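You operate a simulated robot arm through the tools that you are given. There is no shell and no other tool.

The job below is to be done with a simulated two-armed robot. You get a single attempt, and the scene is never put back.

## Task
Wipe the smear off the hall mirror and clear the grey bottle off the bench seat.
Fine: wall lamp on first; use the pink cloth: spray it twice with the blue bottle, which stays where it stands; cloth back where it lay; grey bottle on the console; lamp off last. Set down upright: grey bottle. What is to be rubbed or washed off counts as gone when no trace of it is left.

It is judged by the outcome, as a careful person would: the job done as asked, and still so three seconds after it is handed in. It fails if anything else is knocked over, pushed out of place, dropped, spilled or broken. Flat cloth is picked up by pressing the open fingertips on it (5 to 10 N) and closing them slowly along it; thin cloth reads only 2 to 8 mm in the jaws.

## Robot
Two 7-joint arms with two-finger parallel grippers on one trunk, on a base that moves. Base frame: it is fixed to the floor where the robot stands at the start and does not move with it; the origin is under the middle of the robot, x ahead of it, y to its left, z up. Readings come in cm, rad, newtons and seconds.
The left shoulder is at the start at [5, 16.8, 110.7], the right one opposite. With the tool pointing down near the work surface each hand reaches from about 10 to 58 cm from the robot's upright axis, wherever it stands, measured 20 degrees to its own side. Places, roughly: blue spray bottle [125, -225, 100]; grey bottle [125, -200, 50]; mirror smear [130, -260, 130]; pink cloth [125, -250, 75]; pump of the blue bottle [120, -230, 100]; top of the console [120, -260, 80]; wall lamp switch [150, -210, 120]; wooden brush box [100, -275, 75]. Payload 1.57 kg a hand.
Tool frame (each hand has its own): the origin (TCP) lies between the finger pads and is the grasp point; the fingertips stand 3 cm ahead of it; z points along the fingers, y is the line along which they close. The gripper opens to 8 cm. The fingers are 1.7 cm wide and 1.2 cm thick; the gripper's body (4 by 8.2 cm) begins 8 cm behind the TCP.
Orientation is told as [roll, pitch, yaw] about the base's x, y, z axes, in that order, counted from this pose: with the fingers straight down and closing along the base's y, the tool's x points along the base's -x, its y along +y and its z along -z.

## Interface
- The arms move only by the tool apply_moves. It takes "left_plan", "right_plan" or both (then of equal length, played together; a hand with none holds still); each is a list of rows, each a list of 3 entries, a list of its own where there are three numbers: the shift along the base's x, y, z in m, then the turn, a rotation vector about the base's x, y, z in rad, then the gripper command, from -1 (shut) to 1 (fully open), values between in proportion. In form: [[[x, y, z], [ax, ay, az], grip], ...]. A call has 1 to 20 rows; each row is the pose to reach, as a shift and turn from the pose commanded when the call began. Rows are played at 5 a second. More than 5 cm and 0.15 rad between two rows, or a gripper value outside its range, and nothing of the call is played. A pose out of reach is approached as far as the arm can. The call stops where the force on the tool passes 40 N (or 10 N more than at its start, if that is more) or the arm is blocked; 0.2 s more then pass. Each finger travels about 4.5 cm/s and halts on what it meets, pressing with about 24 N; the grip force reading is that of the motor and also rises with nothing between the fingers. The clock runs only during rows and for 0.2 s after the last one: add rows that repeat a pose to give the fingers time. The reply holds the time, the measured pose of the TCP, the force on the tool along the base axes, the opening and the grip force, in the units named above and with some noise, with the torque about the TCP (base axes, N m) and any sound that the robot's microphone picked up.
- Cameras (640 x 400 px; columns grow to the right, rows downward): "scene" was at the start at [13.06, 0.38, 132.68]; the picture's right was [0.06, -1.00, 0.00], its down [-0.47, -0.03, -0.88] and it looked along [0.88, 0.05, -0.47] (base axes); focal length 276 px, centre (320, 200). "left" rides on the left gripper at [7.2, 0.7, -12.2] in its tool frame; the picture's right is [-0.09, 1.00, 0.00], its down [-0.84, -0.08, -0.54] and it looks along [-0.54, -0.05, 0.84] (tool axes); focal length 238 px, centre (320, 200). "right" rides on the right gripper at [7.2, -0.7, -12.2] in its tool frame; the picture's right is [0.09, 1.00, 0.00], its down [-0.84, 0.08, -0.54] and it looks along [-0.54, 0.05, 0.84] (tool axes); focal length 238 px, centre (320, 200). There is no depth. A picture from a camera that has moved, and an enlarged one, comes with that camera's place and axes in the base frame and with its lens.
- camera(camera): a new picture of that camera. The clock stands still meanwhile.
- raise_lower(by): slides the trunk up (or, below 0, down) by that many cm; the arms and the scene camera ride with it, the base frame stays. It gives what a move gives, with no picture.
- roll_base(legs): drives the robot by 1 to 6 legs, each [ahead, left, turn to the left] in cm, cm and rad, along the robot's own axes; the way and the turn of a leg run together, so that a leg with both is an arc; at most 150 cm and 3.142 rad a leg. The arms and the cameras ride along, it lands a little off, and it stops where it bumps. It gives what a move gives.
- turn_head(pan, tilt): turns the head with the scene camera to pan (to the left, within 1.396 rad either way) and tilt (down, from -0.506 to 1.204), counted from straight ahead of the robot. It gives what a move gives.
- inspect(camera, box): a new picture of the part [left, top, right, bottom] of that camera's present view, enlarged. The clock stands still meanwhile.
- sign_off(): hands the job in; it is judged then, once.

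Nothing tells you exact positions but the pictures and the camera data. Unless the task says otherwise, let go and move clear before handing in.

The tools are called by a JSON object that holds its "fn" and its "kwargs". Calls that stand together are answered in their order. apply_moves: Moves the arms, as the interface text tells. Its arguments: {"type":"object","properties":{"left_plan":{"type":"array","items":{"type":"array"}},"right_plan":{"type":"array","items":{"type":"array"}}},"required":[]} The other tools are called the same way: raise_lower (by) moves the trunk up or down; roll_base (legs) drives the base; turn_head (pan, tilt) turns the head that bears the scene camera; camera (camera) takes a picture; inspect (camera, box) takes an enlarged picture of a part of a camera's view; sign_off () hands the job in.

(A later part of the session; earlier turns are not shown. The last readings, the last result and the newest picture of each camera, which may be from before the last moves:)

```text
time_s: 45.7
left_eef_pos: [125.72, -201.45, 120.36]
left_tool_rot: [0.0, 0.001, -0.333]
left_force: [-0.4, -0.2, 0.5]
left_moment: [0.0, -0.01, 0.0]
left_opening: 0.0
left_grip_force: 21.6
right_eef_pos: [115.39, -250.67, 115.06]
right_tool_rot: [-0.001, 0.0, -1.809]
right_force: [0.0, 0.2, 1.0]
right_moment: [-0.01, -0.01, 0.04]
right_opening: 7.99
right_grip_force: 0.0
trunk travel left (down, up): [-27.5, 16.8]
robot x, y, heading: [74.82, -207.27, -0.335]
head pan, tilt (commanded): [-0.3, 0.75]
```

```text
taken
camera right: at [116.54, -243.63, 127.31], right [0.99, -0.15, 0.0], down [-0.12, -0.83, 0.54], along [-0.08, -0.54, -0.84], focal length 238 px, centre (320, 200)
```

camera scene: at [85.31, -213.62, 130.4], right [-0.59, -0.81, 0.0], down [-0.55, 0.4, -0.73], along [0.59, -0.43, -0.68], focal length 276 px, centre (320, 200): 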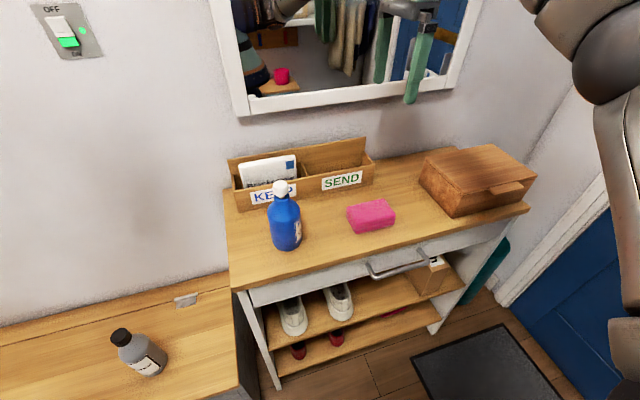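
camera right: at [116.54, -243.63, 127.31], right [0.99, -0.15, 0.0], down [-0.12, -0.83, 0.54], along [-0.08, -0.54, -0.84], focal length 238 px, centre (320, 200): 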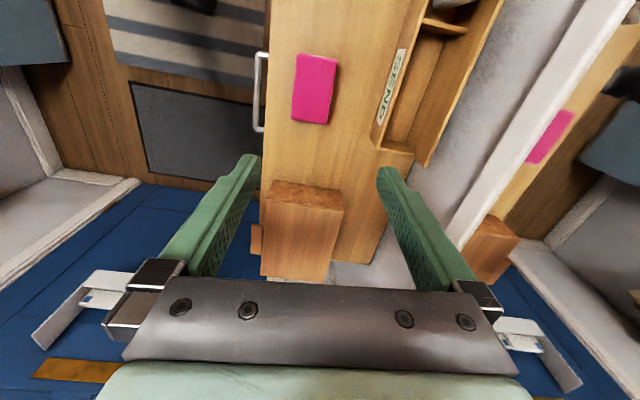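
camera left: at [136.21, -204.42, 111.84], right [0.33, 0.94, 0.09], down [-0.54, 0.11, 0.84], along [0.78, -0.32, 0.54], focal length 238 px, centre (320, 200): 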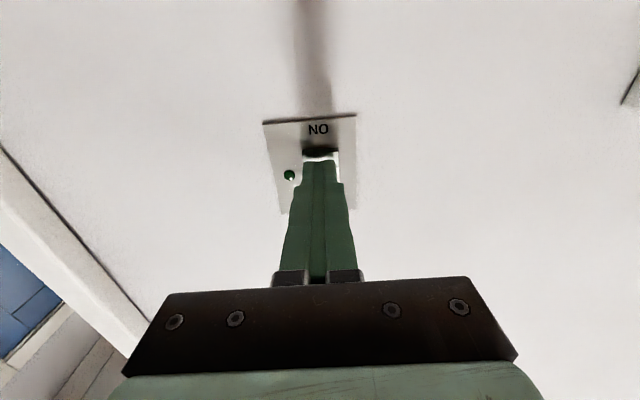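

Right hand is above the cloth; the wrist view suggests the cloth center is ~1 cm nearer and left. I'll descend partway with a small correction and check again.

{"fn": "apply_moves", "kwargs": {"right_plan": [[[-0.003, 0.007, -0.045], [0, 0, 0], 1], [[-0.003, 0.007, -0.09], [0, 0, 0], 1], [[-0.003, 0.007, -0.135], [0, 0, 0], 1], [[-0.003, 0.007, -0.18], [0, 0, 0], 1], [[-0.003, 0.007, -0.2], [0, 0, 0], 1], [[-0.003, 0.007, -0.2], [0, 0, 0], 1]]}}

{"fn": "camera", "kwargs": {"camera": "right"}}

{"fn": "inspect", "kwargs": {"camera": "right", "box": [240, 40, 400, 180]}}

{"fn": "camera", "kwargs": {"camera": "scene"}}

```text
time_s: 47.1
left_eef_pos: [125.64, -201.58, 120.36]
left_tool_rot: [-0.002, -0.001, -0.334]
left_force: [-0.6, 0.3, 0.3]
left_moment: [-0.02, 0.0, -0.02]
left_opening: 0.01
left_grip_force: 21.3
right_eef_pos: [115.12, -249.9, 95.11]
right_tool_rot: [0.003, 0.0, -1.806]
right_force: [-0.6, -0.7, 0.5]
right_moment: [0.02, -0.02, 0.02]
right_opening: 8.0
right_grip_force: 0.1
trunk travel left (down, up): [-27.5, 16.8]
robot x, y, heading: [75.4, -207.64, -0.338]
head pan, tilt (commanded): [-0.3, 0.75]
```

```text
taken
camera right: at [116.3, -242.88, 107.31], right [0.99, -0.14, 0.0], down [-0.12, -0.83, 0.54], along [-0.08, -0.54, -0.84], focal length 238 px, centre (320, 200)
```

right: 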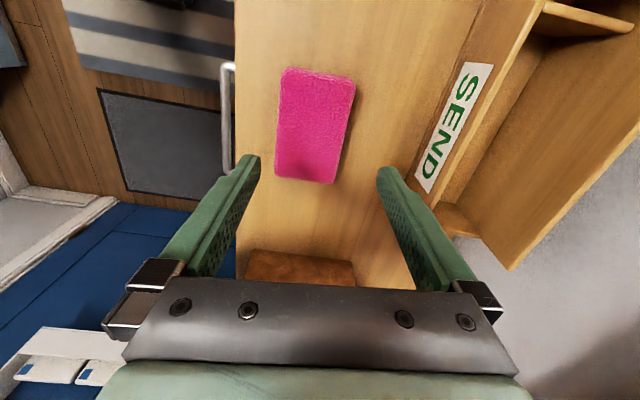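

```text
2.86 times, centred on (320, 110) of right
camera zoom: at [116.3, -242.88, 107.31], right [0.99, -0.14, 0.0], down [-0.12, -0.83, 0.54], along [-0.08, -0.54, -0.84], focal length 681 px, centre (320, 457)
```

zoom: 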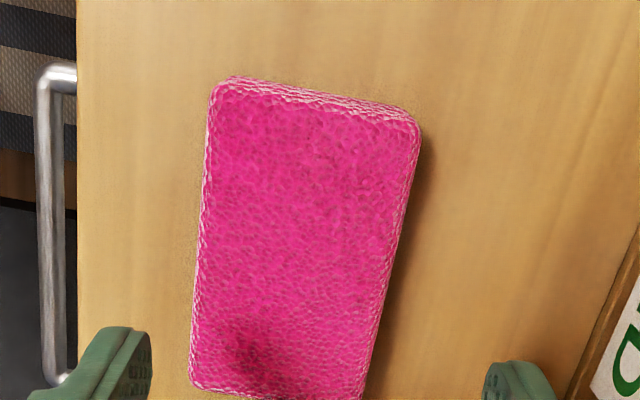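

```text
taken
camera scene: at [85.32, -213.61, 130.4], right [-0.59, -0.81, 0.0], down [-0.55, 0.4, -0.73], along [0.59, -0.43, -0.68], focal length 276 px, centre (320, 200)
```

scene: 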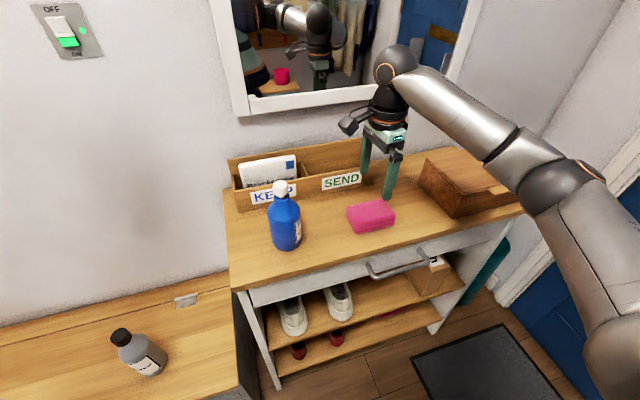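

The wrist view shows the cloth center ~0.95 cm nearer to me than the TCP axis and rotated slightly; I'll correct and lower to just above the cloth, then re-check.

{"fn": "apply_moves", "kwargs": {"right_plan": [[[-0.0092, 0.0022, -0.02], [0, 0, -0.05], 1], [[-0.0092, 0.0022, -0.05], [0, 0, -0.05], 1], [[-0.0092, 0.0022, -0.068], [0, 0, -0.05], 1], [[-0.0092, 0.0022, -0.068], [0, 0, -0.05], 1]]}}

{"fn": "camera", "kwargs": {"camera": "right"}}

{"fn": "inspect", "kwargs": {"camera": "scene", "box": [310, 130, 470, 250]}}

```text
time_s: 48.1
left_eef_pos: [125.74, -201.51, 120.37]
left_tool_rot: [0.0, 0.001, -0.334]
left_force: [0.1, 0.0, -0.6]
left_moment: [-0.02, 0.01, 0.01]
left_opening: 0.0
left_grip_force: 21.3
right_eef_pos: [114.12, -249.8, 88.16]
right_tool_rot: [0.0, 0.0, -1.855]
right_force: [0.2, -0.1, -0.1]
right_moment: [0.03, -0.02, -0.01]
right_opening: 8.0
right_grip_force: 0.0
trunk travel left (down, up): [-27.5, 16.8]
robot x, y, heading: [74.75, -207.23, -0.338]
head pan, tilt (commanded): [-0.3, 0.75]
```

```text
taken
camera right: at [115.78, -242.77, 100.4], right [0.98, -0.19, 0.0], down [-0.16, -0.83, 0.54], along [-0.1, -0.53, -0.84], focal length 238 px, centre (320, 200)
```

right: 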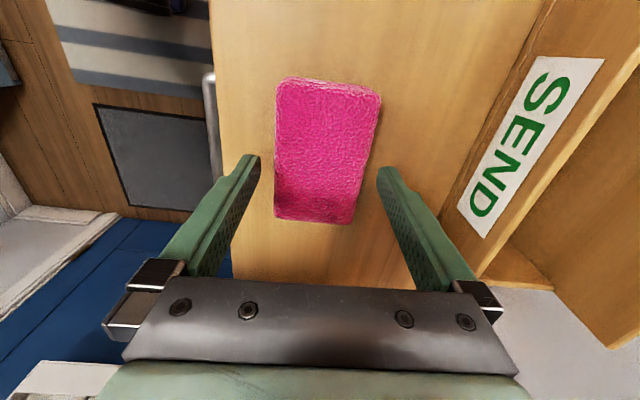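

```text
3.33 times, centred on (390, 190) of scene
camera zoom: at [85.32, -213.61, 130.4], right [-0.59, -0.81, 0.0], down [-0.55, 0.4, -0.73], along [0.59, -0.43, -0.68], focal length 918 px, centre (87, 233)
```

zoom: 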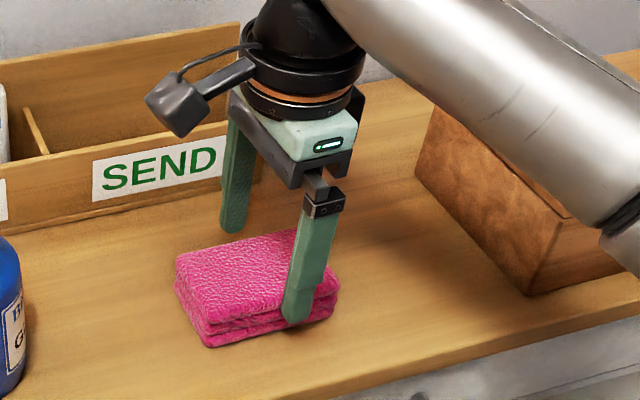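

The pad is centered between the fingers with ~0.6 cm clearance on each side. Lowering so the tips sit about 1 cm above the console, then closing slowly across the pad.

{"fn": "apply_moves", "kwargs": {"right_plan": [[[0, 0, -0.015], [0, 0, 0], 1], [[0, 0, -0.025], [0, 0, 0], 1], [[0, 0, -0.032], [0, 0, 0], 1], [[0, 0, -0.032], [0, 0, 0], 1]]}}

{"fn": "camera", "kwargs": {"camera": "right"}}

{"fn": "inspect", "kwargs": {"camera": "scene", "box": [310, 130, 470, 250]}}

```text
time_s: 49.1
left_eef_pos: [125.7, -201.51, 120.23]
left_tool_rot: [-0.002, 0.0, -0.334]
left_force: [-0.2, -0.1, 0.2]
left_moment: [0.0, -0.05, -0.02]
left_opening: 0.0
left_grip_force: 21.7
right_eef_pos: [114.16, -249.86, 85.16]
right_tool_rot: [-0.002, 0.001, -1.856]
right_force: [-0.1, 0.3, 0.1]
right_moment: [0.0, -0.02, 0.04]
right_opening: 7.99
right_grip_force: 0.0
trunk travel left (down, up): [-27.5, 16.8]
robot x, y, heading: [74.62, -207.23, -0.337]
head pan, tilt (commanded): [-0.3, 0.75]
```

```text
taken
camera right: at [115.69, -242.81, 97.29], right [0.98, -0.19, 0.0], down [-0.16, -0.82, 0.54], along [-0.1, -0.53, -0.84], focal length 238 px, centre (320, 200)
```

right: 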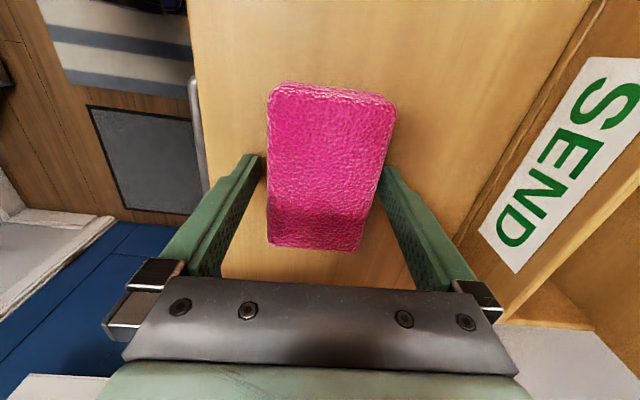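

```text
3.33 times, centred on (390, 190) of scene
camera zoom: at [85.32, -213.61, 130.4], right [-0.59, -0.81, 0.0], down [-0.55, 0.4, -0.73], along [0.59, -0.43, -0.68], focal length 918 px, centre (87, 233)
```

zoom: 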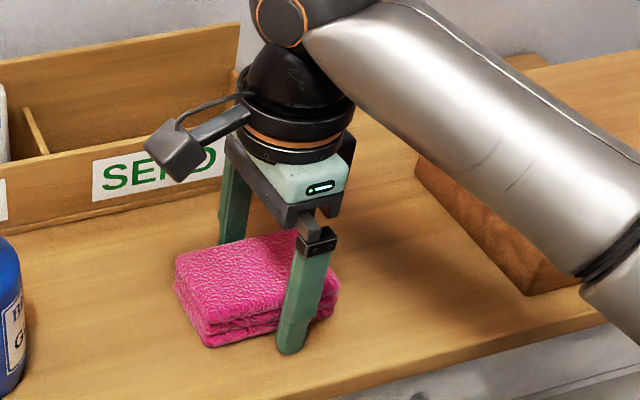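

The fingers straddle the pad without touching. Closing slowly now.

{"fn": "apply_moves", "kwargs": {"right_plan": [[[0, 0, 0], [0, 0, 0], 0.8], [[0, 0, 0], [0, 0, 0], 0.7], [[0, 0, 0], [0, 0, 0], 0.6], [[0, 0, 0], [0, 0, 0], 0.5], [[0, 0, 0], [0, 0, 0], 0.4], [[0, 0, 0], [0, 0, 0], 0.4]]}}

{"fn": "camera", "kwargs": {"camera": "right"}}

```text
time_s: 50.5
left_eef_pos: [125.85, -201.48, 120.45]
left_tool_rot: [-0.001, 0.0, -0.332]
left_force: [-0.7, 0.1, 0.1]
left_moment: [-0.02, 0.0, 0.01]
left_opening: 0.0
left_grip_force: 21.2
right_eef_pos: [114.13, -249.8, 85.23]
right_tool_rot: [0.0, -0.001, -1.857]
right_force: [-0.4, 0.5, -1.0]
right_moment: [0.04, -0.03, -0.03]
right_opening: 6.36
right_grip_force: 24.0
trunk travel left (down, up): [-27.5, 16.8]
robot x, y, heading: [75.17, -207.25, -0.334]
head pan, tilt (commanded): [-0.3, 0.75]
```

```text
taken
camera right: at [115.69, -242.82, 97.3], right [0.98, -0.19, 0.0], down [-0.16, -0.82, 0.54], along [-0.1, -0.53, -0.84], focal length 238 px, centre (320, 200)
```

right: 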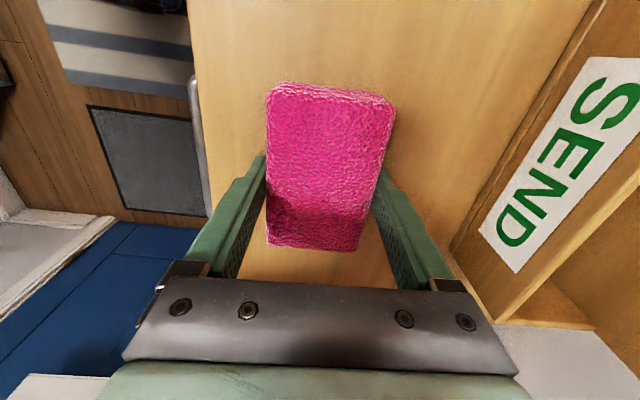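

The pad is held at 6.4 cm with 24 N. Lifting gently to check the hold.

{"fn": "apply_moves", "kwargs": {"right_plan": [[[0, 0, 0], [0, 0, 0], 0.2], [[0, 0, 0.01], [0, 0, 0], 0.2], [[0, 0, 0.03], [0, 0, 0], 0.2], [[0, 0, 0.06], [0, 0, 0], 0.2], [[0, 0, 0.09], [0, 0, 0], 0.2], [[0, 0, 0.09], [0, 0, 0], 0.2]]}}

{"fn": "camera", "kwargs": {"camera": "right"}}

{"fn": "camera", "kwargs": {"camera": "scene"}}

```text
time_s: 51.9
left_eef_pos: [125.76, -201.46, 120.34]
left_tool_rot: [-0.001, -0.001, -0.334]
left_force: [0.5, -0.7, 0.4]
left_moment: [-0.04, -0.02, -0.03]
left_opening: 0.0
left_grip_force: 21.5
right_eef_pos: [114.14, -249.74, 94.2]
right_tool_rot: [-0.001, 0.0, -1.857]
right_force: [0.9, -0.2, -0.6]
right_moment: [0.02, -0.01, -0.01]
right_opening: 6.4
right_grip_force: 24.2
trunk travel left (down, up): [-27.5, 16.8]
robot x, y, heading: [74.85, -207.16, -0.339]
head pan, tilt (commanded): [-0.3, 0.75]
```

```text
taken
camera right: at [115.68, -242.77, 106.38], right [0.98, -0.19, 0.0], down [-0.16, -0.82, 0.54], along [-0.1, -0.53, -0.84], focal length 238 px, centre (320, 200)
```

right: 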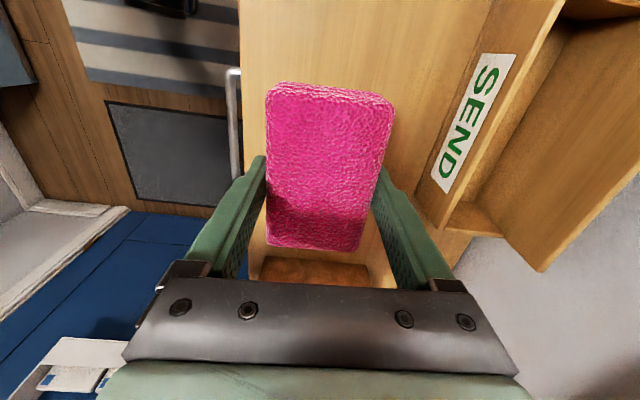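

```text
taken
camera scene: at [85.33, -213.62, 130.4], right [-0.59, -0.81, 0.0], down [-0.55, 0.4, -0.73], along [0.59, -0.43, -0.68], focal length 276 px, centre (320, 200)
```

scene: 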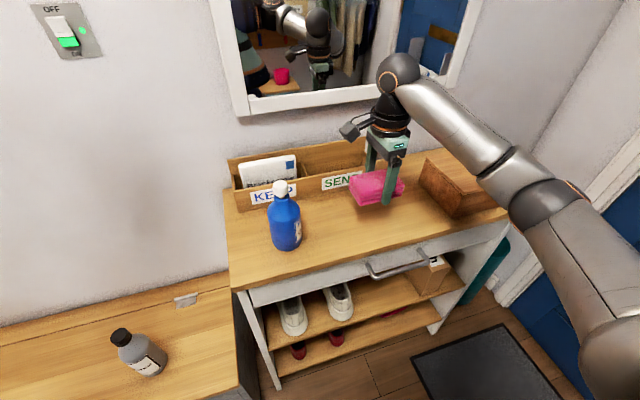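

The pad is held firmly. Now I tilt the right hand ~60° so the pad's underside faces the nozzle, and bring it about 9 cm to the right of the nozzle at nozzle height.

{"fn": "apply_moves", "kwargs": {"right_plan": [[[0.0, 0.0, 0.02], [0.1235, -0.0433, 0], 0.2], [[0.0, 0.0, 0.03], [0.247, -0.0865, 0], 0.2], [[0.0049, 0.0097, 0.04], [0.3706, -0.1298, 0], 0.2], [[0.0098, 0.0195, 0.0535], [0.4941, -0.1731, 0], 0.2], [[0.0147, 0.0292, 0.0535], [0.6176, -0.2164, 0], 0.2], [[0.0196, 0.039, 0.0535], [0.7412, -0.2597, 0], 0.2], [[0.0245, 0.0487, 0.0535], [0.8647, -0.3029, 0], 0.2], [[0.0245, 0.0487, 0.0535], [0.9882, -0.3462, 0], 0.2], [[0.0245, 0.0487, 0.0535], [0.9882, -0.3462, 0], 0.2]]}}

{"fn": "camera", "kwargs": {"camera": "scene"}}

{"fn": "camera", "kwargs": {"camera": "right"}}

{"fn": "camera", "kwargs": {"camera": "left"}}

```text
time_s: 53.9
left_eef_pos: [125.63, -201.43, 120.28]
left_tool_rot: [0.001, 0.0, -0.334]
left_force: [0.1, 0.7, 0.0]
left_moment: [0.0, 0.0, 0.02]
left_opening: 0.0
left_grip_force: 20.7
right_eef_pos: [116.57, -244.77, 99.47]
right_tool_rot: [0.089, 1.047, -1.803]
right_force: [0.0, 0.0, -1.1]
right_moment: [-0.03, 0.01, 0.02]
right_opening: 6.35
right_grip_force: 24.1
trunk travel left (down, up): [-27.5, 16.8]
robot x, y, heading: [74.97, -207.28, -0.339]
head pan, tilt (commanded): [-0.3, 0.75]
```

```text
taken
camera scene: at [85.32, -213.61, 130.4], right [-0.59, -0.81, 0.0], down [-0.55, 0.4, -0.73], along [0.59, -0.43, -0.68], focal length 276 px, centre (320, 200)
```

scene: 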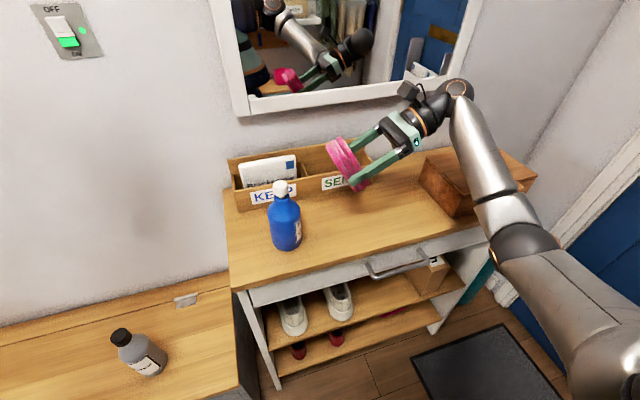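

```text
taken
camera right: at [113.45, -251.19, 111.77], right [0.96, -0.26, 0.12], down [-0.18, -0.87, -0.45], along [0.23, 0.41, -0.88], focal length 238 px, centre (320, 200)
```

right: 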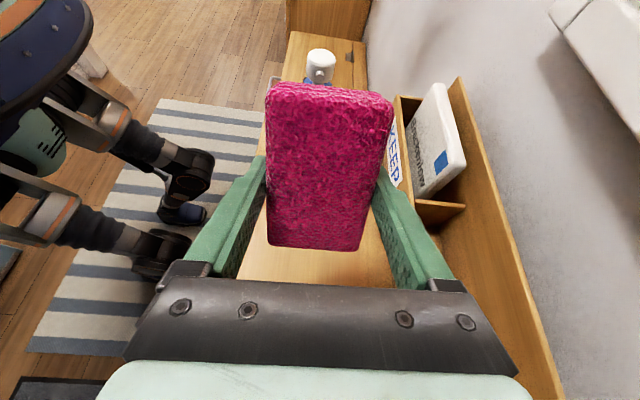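

```text
taken
camera left: at [119.2, -198.53, 132.61], right [0.41, 0.91, 0.0], down [0.77, -0.35, 0.54], along [0.49, -0.22, -0.84], focal length 238 px, centre (320, 200)
```

left: 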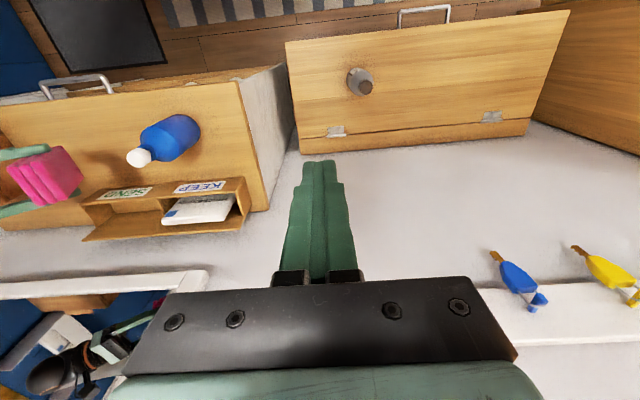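

The pad now faces the pump; the right wrist camera even sees the nozzle. Zooming to check the nozzle aim.

{"fn": "inspect", "kwargs": {"camera": "right", "box": [270, 30, 370, 110]}}

{"fn": "inspect", "kwargs": {"camera": "scene", "box": [250, 120, 450, 260]}}

```text
5.00 times, centred on (320, 70) of right
camera zoom: at [113.45, -251.19, 111.77], right [0.96, -0.26, 0.12], down [-0.18, -0.87, -0.45], along [0.23, 0.41, -0.88], focal length 1192 px, centre (320, 850)
```

zoom: 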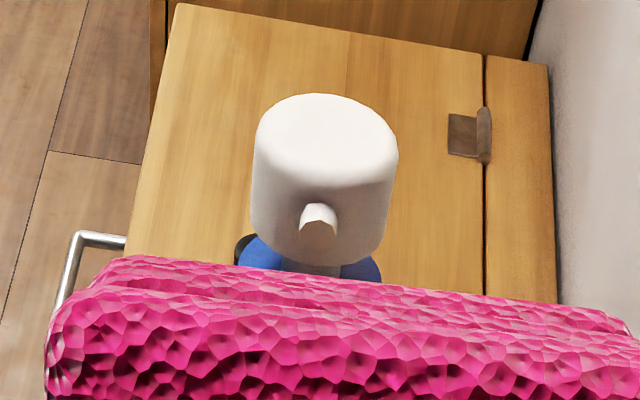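

```text
2.86 times, centred on (350, 190) of scene
camera zoom: at [85.32, -213.61, 130.4], right [-0.59, -0.81, 0.0], down [-0.55, 0.4, -0.73], along [0.59, -0.43, -0.68], focal length 787 px, centre (234, 229)
```

zoom: 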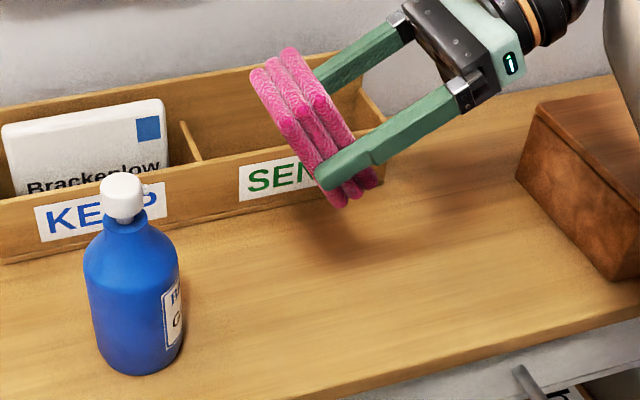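

The nozzle points straight at the pad. Now the left hand goes above the pump with closed fingers, stopping about 2–3 cm above it.

{"fn": "apply_moves", "kwargs": {"left_plan": [[[-0.0069, -0.0422, 0], [0, 0, 0], -1], [[-0.0138, -0.0845, 0], [0, 0, 0], -1], [[-0.0207, -0.1267, 0], [0, 0, 0], -1], [[-0.0277, -0.1689, 0], [0, 0, 0], -1], [[-0.0346, -0.2111, 0], [0, 0, 0], -1], [[-0.0415, -0.2534, 0], [0, 0, 0], -1], [[-0.0484, -0.2956, 0], [0, 0, 0], -1], [[-0.0484, -0.2956, -0.04], [0, 0, 0], -1], [[-0.0484, -0.2956, -0.08], [0, 0, 0], -1], [[-0.0484, -0.2956, -0.12], [0, 0, 0], -1], [[-0.0484, -0.2956, -0.16], [0, 0, 0], -1], [[-0.0484, -0.2956, -0.16], [0, 0, 0], -1]]}}

{"fn": "camera", "kwargs": {"camera": "left"}}

{"fn": "camera", "kwargs": {"camera": "right"}}

{"fn": "camera", "kwargs": {"camera": "scene"}}

```text
time_s: 56.5
left_eef_pos: [121.03, -231.03, 104.34]
left_tool_rot: [-0.002, -0.001, -0.333]
left_force: [-0.3, -0.5, 0.2]
left_moment: [0.04, -0.03, -0.02]
left_opening: 0.0
left_grip_force: 21.6
left hand out of reach, approached as far as the arm can: row 5, 6, 7, 8, 9, 10
right_eef_pos: [116.67, -244.81, 99.49]
right_tool_rot: [0.09, 1.044, -1.806]
right_force: [-0.2, 0.7, -0.7]
right_moment: [-0.01, -0.03, 0.0]
right_opening: 6.36
right_grip_force: 23.8
trunk travel left (down, up): [-27.5, 16.8]
robot x, y, heading: [74.97, -206.75, -0.339]
head pan, tilt (commanded): [-0.3, 0.75]
```

```text
taken
camera left: at [114.5, -228.06, 116.8], right [0.41, 0.91, 0.0], down [0.77, -0.35, 0.54], along [0.49, -0.22, -0.84], focal length 238 px, centre (320, 200)
```

left: 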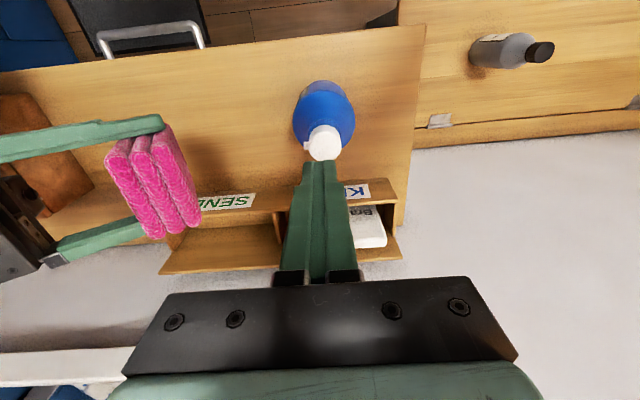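

```text
taken
camera right: at [113.46, -251.14, 111.79], right [0.96, -0.26, 0.12], down [-0.18, -0.88, -0.45], along [0.23, 0.41, -0.88], focal length 238 px, centre (320, 200)
```

right: 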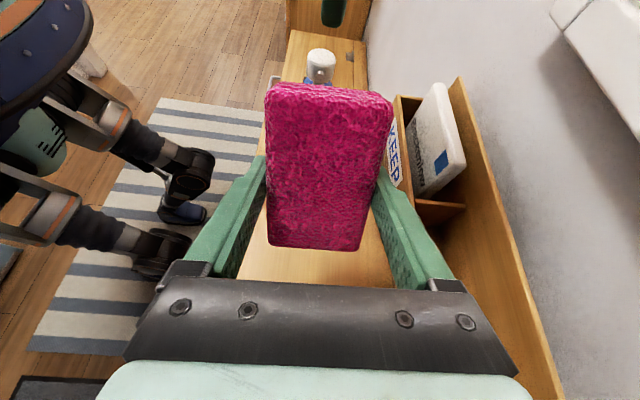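

```text
taken
camera scene: at [85.33, -213.59, 130.4], right [-0.59, -0.81, 0.0], down [-0.55, 0.4, -0.73], along [0.59, -0.43, -0.68], focal length 276 px, centre (320, 200)
```

scene: 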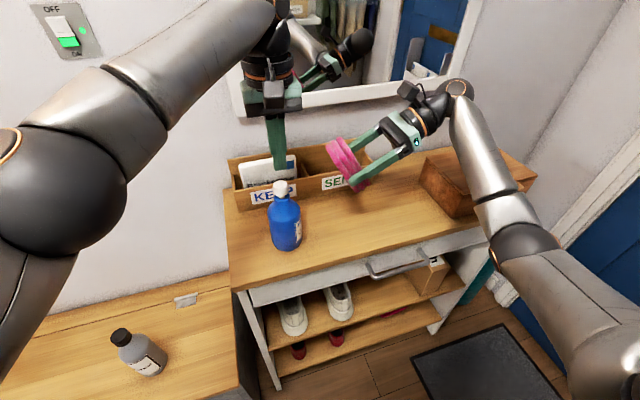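

The left fingertips hover just above the pump. Zooming in to check the centering over the pump head.

{"fn": "inspect", "kwargs": {"camera": "left", "box": [270, 80, 370, 180]}}

{"fn": "inspect", "kwargs": {"camera": "right", "box": [270, 0, 370, 80]}}

{"fn": "inspect", "kwargs": {"camera": "scene", "box": [240, 130, 340, 210]}}

```text
4.00 times, centred on (320, 130) of left
camera zoom: at [114.5, -228.06, 116.8], right [0.41, 0.91, 0.0], down [0.77, -0.35, 0.54], along [0.49, -0.22, -0.84], focal length 953 px, centre (320, 480)
```

zoom: 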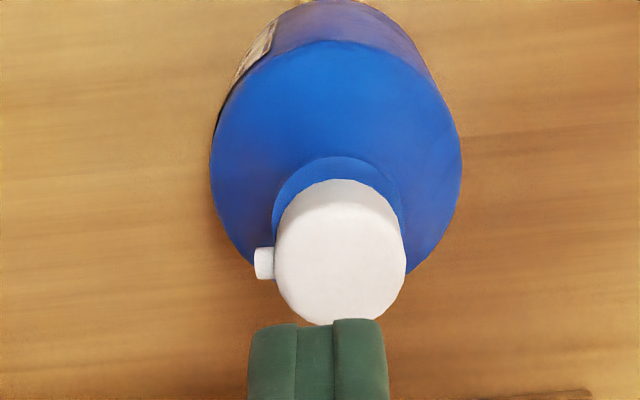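

```text
5.00 times, centred on (320, 40) of right
camera zoom: at [113.46, -251.14, 111.79], right [0.96, -0.26, 0.12], down [-0.18, -0.88, -0.45], along [0.23, 0.41, -0.88], focal length 1192 px, centre (320, 1000)
```

zoom: 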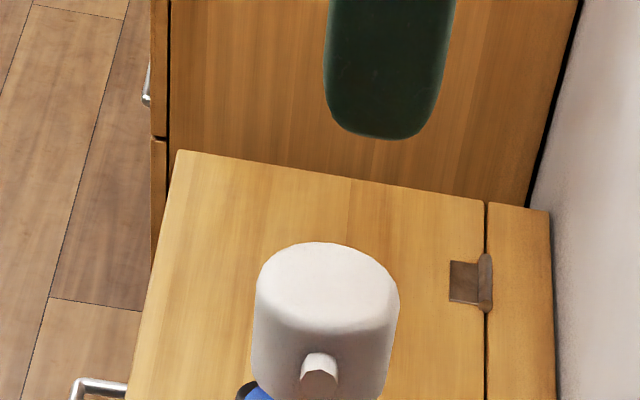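

```text
5.00 times, centred on (290, 170) of scene
camera zoom: at [85.33, -213.59, 130.4], right [-0.59, -0.81, 0.0], down [-0.55, 0.4, -0.73], along [0.59, -0.43, -0.68], focal length 1378 px, centre (470, 350)
```

zoom: 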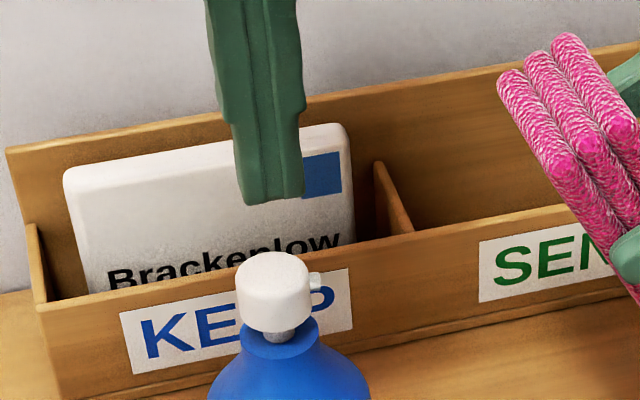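

The fingertips are ~0.5 cm too far toward the wall and ~0.3 cm right of the pump center; I'll correct and press down in small steps for the first spray.

{"fn": "apply_moves", "kwargs": {"left_plan": [[[-0.0037, 0.0045, -0.01], [0, 0, 0], -1], [[-0.0037, 0.0045, -0.02], [0, 0, 0], -1], [[-0.0037, 0.0045, -0.026], [0, 0, 0], -1], [[-0.0037, 0.0045, -0.029], [0, 0, 0], -1], [[-0.0037, 0.0045, -0.032], [0, 0, 0], -1]]}}

{"fn": "inspect", "kwargs": {"camera": "scene", "box": [240, 130, 340, 210]}}

{"fn": "inspect", "kwargs": {"camera": "right", "box": [270, 0, 370, 80]}}

```text
time_s: 57.7
left_eef_pos: [120.62, -230.56, 101.28]
left_tool_rot: [-0.001, 0.0, -0.331]
left_force: [0.2, -0.2, 1.7]
left_moment: [0.03, 0.0, -0.03]
left_opening: 0.02
left_grip_force: 21.3
right_eef_pos: [116.51, -244.77, 99.45]
right_tool_rot: [0.088, 1.045, -1.806]
right_force: [-0.1, -0.5, -1.1]
right_moment: [0.0, -0.01, 0.02]
right_opening: 6.33
right_grip_force: 24.0
trunk travel left (down, up): [-27.5, 16.8]
robot x, y, heading: [74.95, -207.14, -0.334]
head pan, tilt (commanded): [-0.3, 0.75]
```

```text
5.00 times, centred on (290, 170) of scene
camera zoom: at [85.32, -213.61, 130.41], right [-0.59, -0.81, 0.0], down [-0.55, 0.4, -0.73], along [0.59, -0.43, -0.68], focal length 1378 px, centre (470, 350)
```

zoom: 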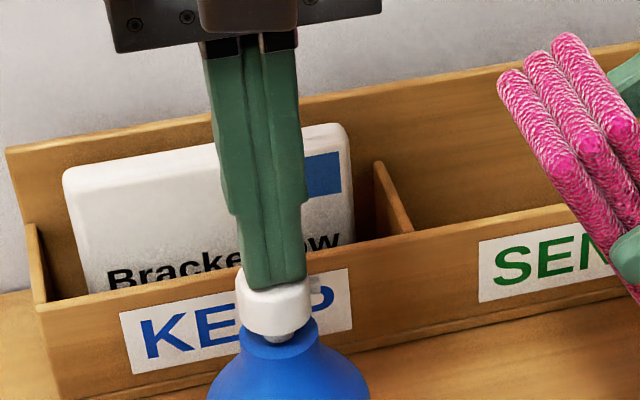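

```text
5.00 times, centred on (320, 40) of right
camera zoom: at [113.45, -251.17, 111.78], right [0.96, -0.26, 0.12], down [-0.18, -0.87, -0.45], along [0.23, 0.41, -0.88], focal length 1192 px, centre (320, 1000)
```

zoom: 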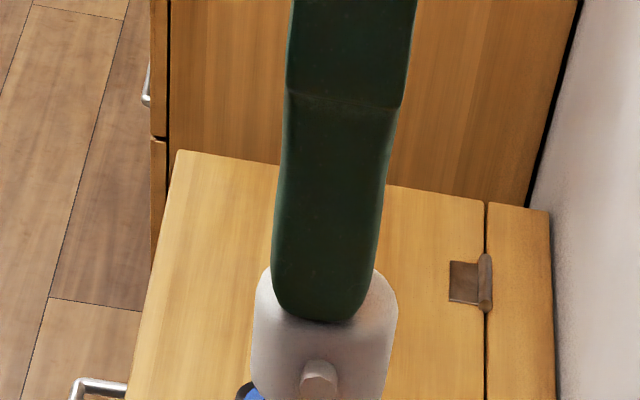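

The tip rests on the pump head (1.7 N). Pressing down further in small steps, then I'll hold and read.

{"fn": "apply_moves", "kwargs": {"left_plan": [[[0, 0, -0.003], [0, 0, 0], -1], [[0, 0, -0.006], [0, 0, 0], -1], [[0, 0, -0.009], [0, 0, 0], -1], [[0, 0, -0.009], [0, 0, 0], -1]]}}

{"fn": "inspect", "kwargs": {"camera": "scene", "box": [240, 130, 390, 250]}}

```text
time_s: 58.7
left_eef_pos: [120.34, -230.57, 100.39]
left_tool_rot: [0.001, -0.003, -0.333]
left_force: [2.8, -0.3, 8.6]
left_moment: [-0.03, -0.08, -0.01]
left_opening: 0.01
left_grip_force: 21.5
right_eef_pos: [116.57, -244.66, 99.61]
right_tool_rot: [0.09, 1.044, -1.804]
right_force: [0.3, 0.4, -0.4]
right_moment: [0.01, 0.0, 0.0]
right_opening: 6.33
right_grip_force: 23.9
trunk travel left (down, up): [-27.5, 16.8]
robot x, y, heading: [74.73, -207.29, -0.337]
head pan, tilt (commanded): [-0.3, 0.75]
```

```text
3.33 times, centred on (315, 190) of scene
camera zoom: at [85.29, -213.58, 130.42], right [-0.59, -0.81, 0.0], down [-0.55, 0.4, -0.73], along [0.59, -0.43, -0.68], focal length 918 px, centre (337, 233)
```

zoom: 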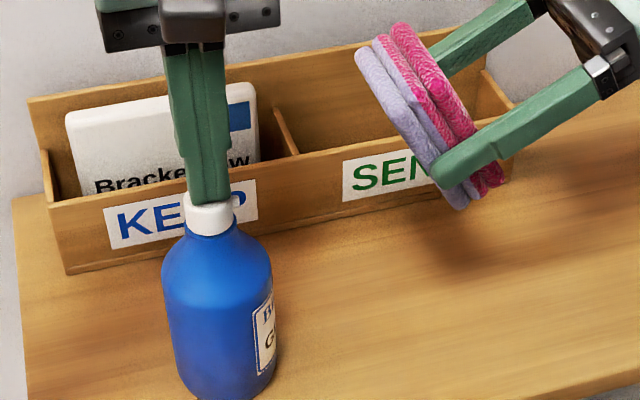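

The pad's facing side turned pale—first spray landed. Releasing the pump fully, then checking before the second press.

{"fn": "apply_moves", "kwargs": {"left_plan": [[[0, 0, 0.004], [0, 0, 0], -1], [[0, 0, 0.009], [0, 0, 0], -1], [[0, 0, 0.015], [0, 0, 0], -1], [[0, 0, 0.02], [0, 0, 0], -1], [[0, 0, 0.02], [0, 0, 0], -1]]}}

{"fn": "inspect", "kwargs": {"camera": "scene", "box": [240, 130, 390, 250]}}

{"fn": "inspect", "kwargs": {"camera": "left", "box": [80, 80, 380, 280]}}

```text
time_s: 59.9
left_eef_pos: [120.49, -230.63, 102.27]
left_tool_rot: [0.0, 0.0, -0.333]
left_force: [0.0, -0.4, -1.0]
left_moment: [0.0, -0.02, 0.01]
left_opening: 0.0
left_grip_force: 21.6
right_eef_pos: [116.6, -244.83, 99.64]
right_tool_rot: [0.089, 1.044, -1.804]
right_force: [0.8, 0.4, -1.0]
right_moment: [0.03, 0.01, 0.0]
right_opening: 6.34
right_grip_force: 23.9
trunk travel left (down, up): [-27.5, 16.8]
robot x, y, heading: [74.7, -207.09, -0.334]
head pan, tilt (commanded): [-0.3, 0.75]
```

```text
3.33 times, centred on (315, 190) of scene
camera zoom: at [85.32, -213.62, 130.4], right [-0.59, -0.81, 0.0], down [-0.55, 0.4, -0.73], along [0.59, -0.43, -0.68], focal length 918 px, centre (337, 233)
```

zoom: 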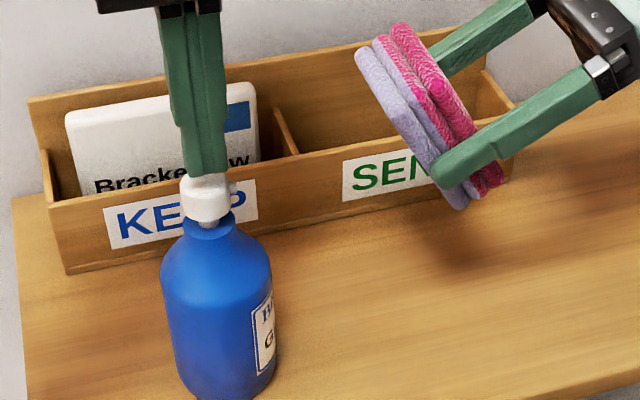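

```text
2.00 times, centred on (230, 180) of left
camera zoom: at [113.95, -227.65, 114.62], right [0.41, 0.91, 0.0], down [0.77, -0.35, 0.54], along [0.49, -0.22, -0.84], focal length 477 px, centre (500, 240)
```

zoom: 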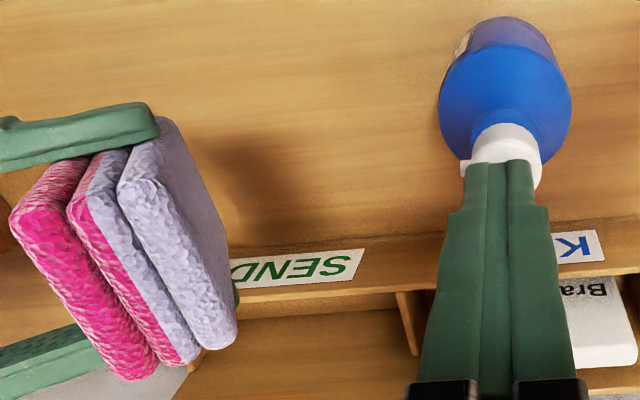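

The pump rose back and the face of the pad is wet. Second press to the same depth.

{"fn": "apply_moves", "kwargs": {"left_plan": [[[0, 0, -0.006], [0, 0, 0], -1], [[0, 0, -0.011], [0, 0, 0], -1], [[0, 0, -0.014], [0, 0, 0], -1], [[0, 0, -0.017], [0, 0, 0], -1], [[0, 0, -0.02], [0, 0, 0], -1], [[0, 0, -0.02], [0, 0, 0], -1]]}}

{"fn": "inspect", "kwargs": {"camera": "scene", "box": [240, 130, 390, 250]}}

{"fn": "inspect", "kwargs": {"camera": "left", "box": [80, 80, 380, 280]}}

```text
time_s: 61.3
left_eef_pos: [120.4, -230.66, 100.4]
left_tool_rot: [-0.003, -0.001, -0.333]
left_force: [1.9, -0.1, 8.1]
left_moment: [0.0, -0.04, -0.01]
left_opening: 0.0
left_grip_force: 21.5
right_eef_pos: [116.6, -244.71, 99.61]
right_tool_rot: [0.091, 1.045, -1.804]
right_force: [-0.6, -0.7, -0.8]
right_moment: [-0.05, 0.0, 0.03]
right_opening: 6.32
right_grip_force: 23.1
trunk travel left (down, up): [-27.5, 16.8]
robot x, y, heading: [74.88, -207.51, -0.33]
head pan, tilt (commanded): [-0.3, 0.75]
```

```text
3.33 times, centred on (315, 190) of scene
camera zoom: at [85.28, -213.58, 130.42], right [-0.59, -0.81, 0.0], down [-0.55, 0.4, -0.73], along [0.59, -0.43, -0.68], focal length 918 px, centre (337, 233)
```

zoom: 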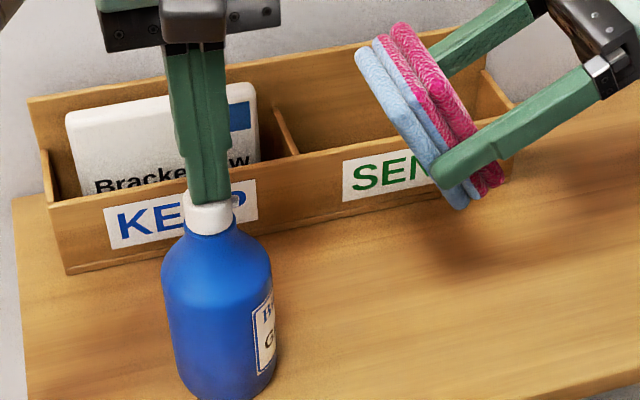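

```text
2.00 times, centred on (230, 180) of left
camera zoom: at [113.94, -227.64, 112.67], right [0.41, 0.91, 0.0], down [0.76, -0.35, 0.54], along [0.5, -0.23, -0.84], focal length 477 px, centre (500, 240)
```

zoom: 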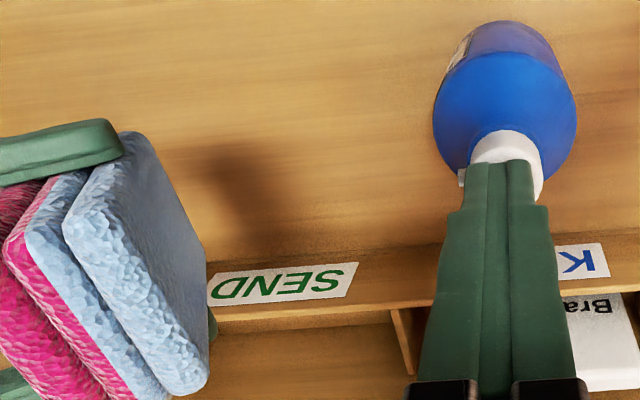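

The wet face turned light blue, so two sprays are done. Lifting the left hand off and parking it back over the bench side.

{"fn": "apply_moves", "kwargs": {"left_plan": [[[0, 0, 0.01], [0, 0, 0], -1], [[0, 0, 0.04], [0, 0, 0], -1], [[0, 0, 0.08], [0, 0, 0], -1], [[0, 0, 0.12], [0, 0, 0], -1], [[0.0076, 0.0414, 0.14], [0, 0, 0], -1], [[0.0151, 0.0829, 0.16], [0, 0, 0], -1], [[0.0227, 0.1243, 0.17], [0, 0, 0], -1], [[0.0303, 0.1657, 0.18], [0, 0, 0], -1], [[0.0379, 0.2071, 0.18], [0, 0, 0], -1], [[0.0454, 0.2486, 0.18], [0, 0, 0], -1], [[0.053, 0.29, 0.18], [0, 0, 0], -1], [[0.053, 0.29, 0.18], [0, 0, 0], -1]]}}

{"fn": "camera", "kwargs": {"camera": "scene"}}

{"fn": "inspect", "kwargs": {"camera": "scene", "box": [220, 120, 440, 270]}}

```text
time_s: 63.9
left_eef_pos: [125.57, -201.82, 118.31]
left_tool_rot: [-0.001, 0.001, -0.332]
left_force: [0.1, -0.7, -0.4]
left_moment: [0.01, 0.01, 0.02]
left_opening: 0.01
left_grip_force: 21.4
left hand out of reach, approached as far as the arm can: row 3, 4
right_eef_pos: [116.52, -244.83, 99.49]
right_tool_rot: [0.089, 1.046, -1.807]
right_force: [0.2, 0.6, -0.9]
right_moment: [-0.03, 0.03, 0.02]
right_opening: 6.36
right_grip_force: 23.9
trunk travel left (down, up): [-27.5, 16.8]
robot x, y, heading: [74.91, -207.19, -0.33]
head pan, tilt (commanded): [-0.3, 0.75]
```

```text
taken
camera scene: at [85.32, -213.64, 130.4], right [-0.59, -0.81, 0.0], down [-0.55, 0.4, -0.73], along [0.59, -0.43, -0.68], focal length 276 px, centre (320, 200)
```

scene: 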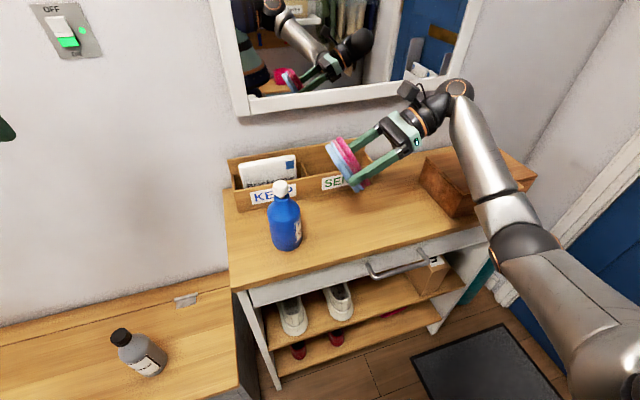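

```text
2.67 times, centred on (330, 195) of scene
camera zoom: at [85.32, -213.64, 130.4], right [-0.59, -0.81, 0.0], down [-0.55, 0.4, -0.73], along [0.59, -0.43, -0.68], focal length 735 px, centre (293, 213)
```

zoom: 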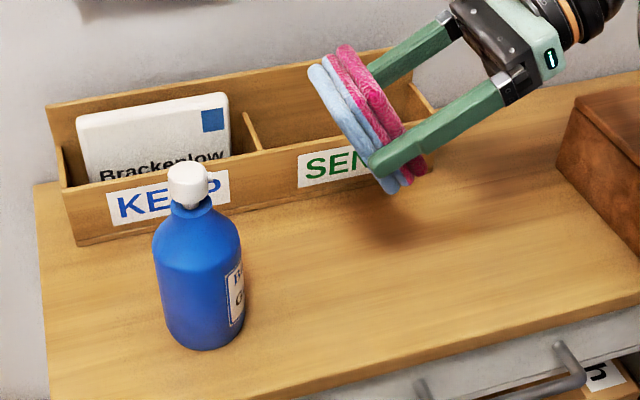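

Both sprays are on the pad. Now I'll raise and retract the right hand while undoing the tilt, before turning it to face the mirror.

{"fn": "apply_moves", "kwargs": {"right_plan": [[[-0.0129, -0.0028, 0.0188], [-0.1235, 0.0433, 0], 0.2], [[-0.0258, -0.0055, 0.0375], [-0.247, 0.0865, 0], 0.2], [[-0.0387, -0.0083, 0.0562], [-0.3706, 0.1298, 0], 0.2], [[-0.0516, -0.011, 0.075], [-0.4941, 0.1731, 0], 0.2], [[-0.0644, -0.0138, 0.0938], [-0.6176, 0.2164, 0], 0.2], [[-0.0773, -0.0166, 0.1125], [-0.7412, 0.2597, 0], 0.2], [[-0.0902, -0.0193, 0.1312], [-0.8647, 0.3029, 0], 0.2], [[-0.1031, -0.0221, 0.15], [-0.9882, 0.3462, 0], 0.2], [[-0.1031, -0.0221, 0.15], [-0.9882, 0.3462, 0], 0.2]]}}

{"fn": "turn_head", "kwargs": {"pan": -0.4, "tilt": 0.2}}

{"fn": "camera", "kwargs": {"camera": "scene"}}

```text
time_s: 65.9
left_eef_pos: [125.71, -201.76, 118.28]
left_tool_rot: [-0.001, 0.0, -0.333]
left_force: [0.9, -0.9, 0.5]
left_moment: [0.03, 0.0, 0.0]
left_opening: 0.01
left_grip_force: 21.3
right_eef_pos: [106.34, -246.99, 114.66]
right_tool_rot: [0.0, 0.0, -1.858]
right_force: [-0.3, -0.6, 0.3]
right_moment: [0.01, 0.03, -0.04]
right_opening: 6.35
right_grip_force: 23.7
trunk travel left (down, up): [-27.5, 16.8]
robot x, y, heading: [75.22, -207.12, -0.337]
head pan, tilt (commanded): [-0.3, 0.75]
```

```text
time_s: 66.8
left_eef_pos: [125.7, -201.79, 118.26]
left_tool_rot: [-0.001, 0.0, -0.333]
left_force: [-0.8, -0.1, 0.1]
left_moment: [0.02, 0.0, 0.03]
left_opening: 0.0
left_grip_force: 21.0
right_eef_pos: [106.42, -246.93, 114.56]
right_tool_rot: [-0.001, 0.0, -1.856]
right_force: [-0.2, 0.7, 0.0]
right_moment: [0.04, -0.03, -0.03]
right_opening: 6.33
right_grip_force: 23.7
trunk travel left (down, up): [-27.5, 16.8]
robot x, y, heading: [75.3, -206.94, -0.336]
head pan, tilt (commanded): [-0.4, 0.201]
```

```text
taken
camera scene: at [85.57, -214.95, 135.36], right [-0.67, -0.74, 0.0], down [-0.15, 0.13, -0.98], along [0.73, -0.66, -0.2], focal length 276 px, centre (320, 200)
```

scene: 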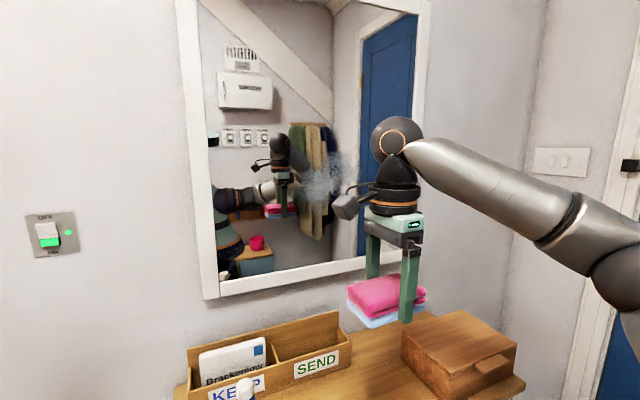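

The smear is visible on the mirror left of the right hand. Zooming for its extent.

{"fn": "inspect", "kwargs": {"camera": "scene", "box": [260, 120, 400, 240]}}

```text
3.33 times, centred on (330, 180) of scene
camera zoom: at [85.57, -214.95, 135.36], right [-0.67, -0.74, 0.0], down [-0.15, 0.13, -0.98], along [0.73, -0.66, -0.2], focal length 918 px, centre (287, 267)
```

zoom: 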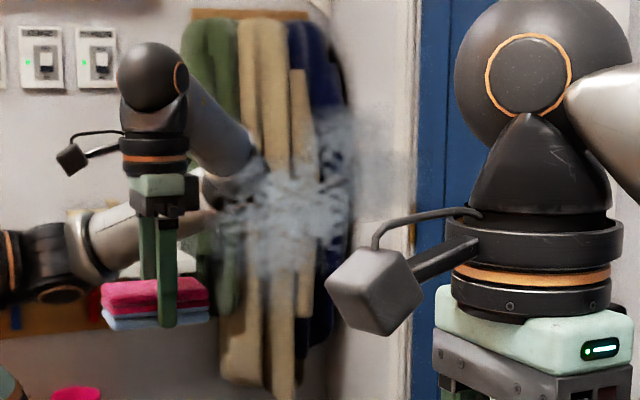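

The smear spans roughly V −194…−211 and z 121…134. Now I'll turn the right hand to face the mirror, keeping ~15 cm off the wall.

{"fn": "apply_moves", "kwargs": {"right_plan": [[[0.0073, -0.0065, 0.0113], [-0.0472, -0.1348, 0], 0.2], [[0.0147, -0.0131, 0.0225], [-0.0944, -0.2695, 0], 0.2], [[0.022, -0.0196, 0.0338], [-0.1416, -0.4043, 0], 0.2], [[0.0294, -0.0261, 0.0451], [-0.1888, -0.5391, 0], 0.2], [[0.0367, -0.0326, 0.0564], [-0.236, -0.6738, 0], 0.2], [[0.0441, -0.0392, 0.0676], [-0.2833, -0.8086, 0], 0.2], [[0.0514, -0.0457, 0.0789], [-0.3305, -0.9433, 0], 0.2], [[0.0588, -0.0522, 0.0902], [-0.3777, -1.0781, 0], 0.2], [[0.0661, -0.0587, 0.1015], [-0.4249, -1.2129, 0], 0.2], [[0.0735, -0.0653, 0.1127], [-0.4721, -1.3476, 0], 0.2], [[0.0808, -0.0718, 0.124], [-0.5193, -1.4824, 0], 0.2], [[0.0808, -0.0718, 0.124], [-0.5193, -1.4824, 0], 0.2]]}}

{"fn": "camera", "kwargs": {"camera": "scene"}}

{"fn": "camera", "kwargs": {"camera": "right"}}

```text
time_s: 69.4
left_eef_pos: [125.68, -201.68, 118.25]
left_tool_rot: [0.001, -0.001, -0.334]
left_force: [0.0, -0.4, -0.1]
left_moment: [0.0, 0.03, -0.06]
left_opening: 0.0
left_grip_force: 20.8
right_eef_pos: [114.39, -254.33, 126.89]
right_tool_rot: [1.573, -0.052, -1.908]
right_force: [0.5, -0.4, -0.8]
right_moment: [0.02, 0.01, 0.01]
right_opening: 6.35
right_grip_force: 24.1
trunk travel left (down, up): [-27.5, 16.8]
robot x, y, heading: [74.85, -207.06, -0.335]
head pan, tilt (commanded): [-0.4, 0.201]
```

```text
taken
camera scene: at [85.56, -214.94, 135.37], right [-0.67, -0.74, 0.0], down [-0.15, 0.13, -0.98], along [0.73, -0.66, -0.2], focal length 276 px, centre (320, 200)
```

scene: 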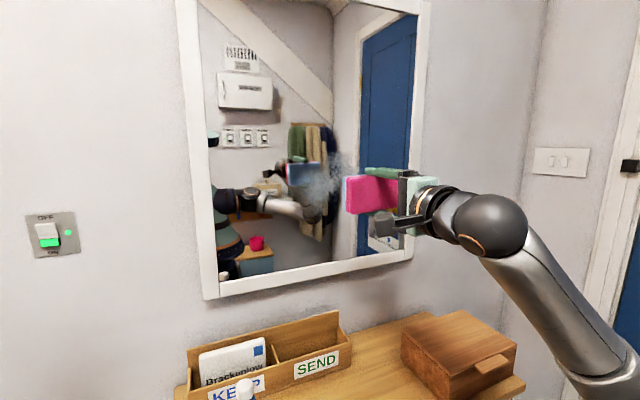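

```text
taken
camera right: at [105.39, -243.68, 125.88], right [0.04, 0.14, 0.99], down [-0.79, -0.61, 0.12], along [0.62, -0.78, 0.08], focal length 238 px, centre (320, 200)
```

right: 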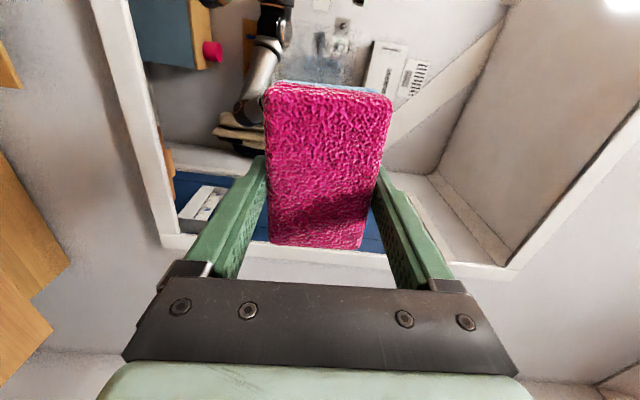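

The pad's wet face now points at the mirror, ~15 cm away. Advancing to ~3 cm from the expected glass plane.

{"fn": "apply_moves", "kwargs": {"right_plan": [[[0.0377, -0.0132, 0], [0, 0, 0], 0.2], [[0.0755, -0.0264, 0], [0, 0, 0], 0.2], [[0.1038, -0.0364, 0], [0, 0, 0], 0.2], [[0.1227, -0.043, 0], [0, 0, 0], 0.2], [[0.1227, -0.043, 0], [0, 0, 0], 0.2]]}}

{"fn": "inspect", "kwargs": {"camera": "scene", "box": [240, 110, 440, 250]}}

{"fn": "camera", "kwargs": {"camera": "right"}}

```text
time_s: 70.6
left_eef_pos: [125.53, -201.77, 118.28]
left_tool_rot: [0.001, 0.001, -0.332]
left_force: [0.6, -0.6, 0.1]
left_moment: [0.0, -0.02, -0.01]
left_opening: 0.01
left_grip_force: 20.7
right_eef_pos: [126.59, -258.59, 126.72]
right_tool_rot: [1.569, -0.053, -1.907]
right_force: [-0.6, 0.6, -1.3]
right_moment: [-0.02, 0.02, -0.03]
right_opening: 6.34
right_grip_force: 24.1
trunk travel left (down, up): [-27.5, 16.8]
robot x, y, heading: [75.01, -207.44, -0.341]
head pan, tilt (commanded): [-0.4, 0.201]
```

```text
2.86 times, centred on (340, 180) of scene
camera zoom: at [85.56, -214.95, 135.37], right [-0.67, -0.74, 0.0], down [-0.15, 0.13, -0.98], along [0.73, -0.66, -0.2], focal length 787 px, centre (263, 257)
```

zoom: 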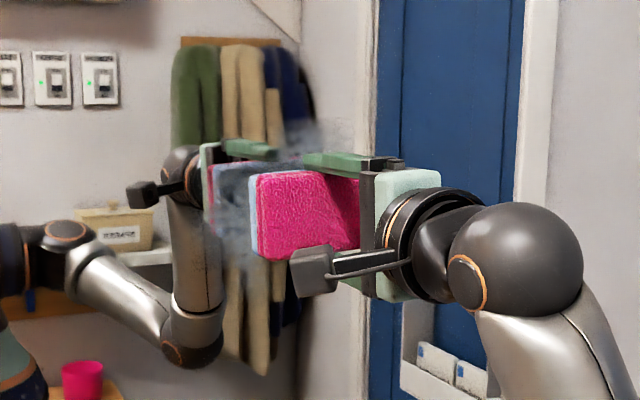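

```text
taken
camera right: at [117.6, -247.97, 125.74], right [0.05, 0.14, 0.99], down [-0.79, -0.61, 0.12], along [0.62, -0.78, 0.08], focal length 238 px, centre (320, 200)
```

right: 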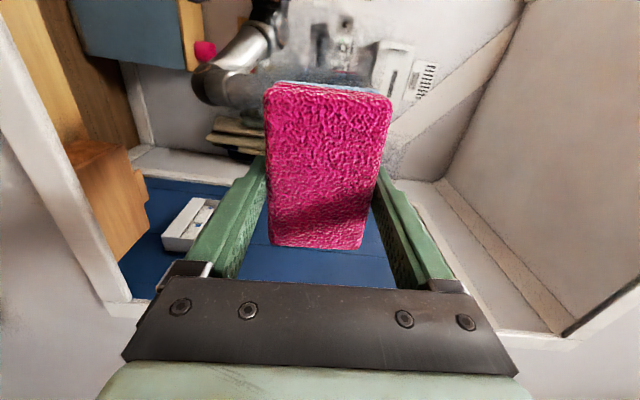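

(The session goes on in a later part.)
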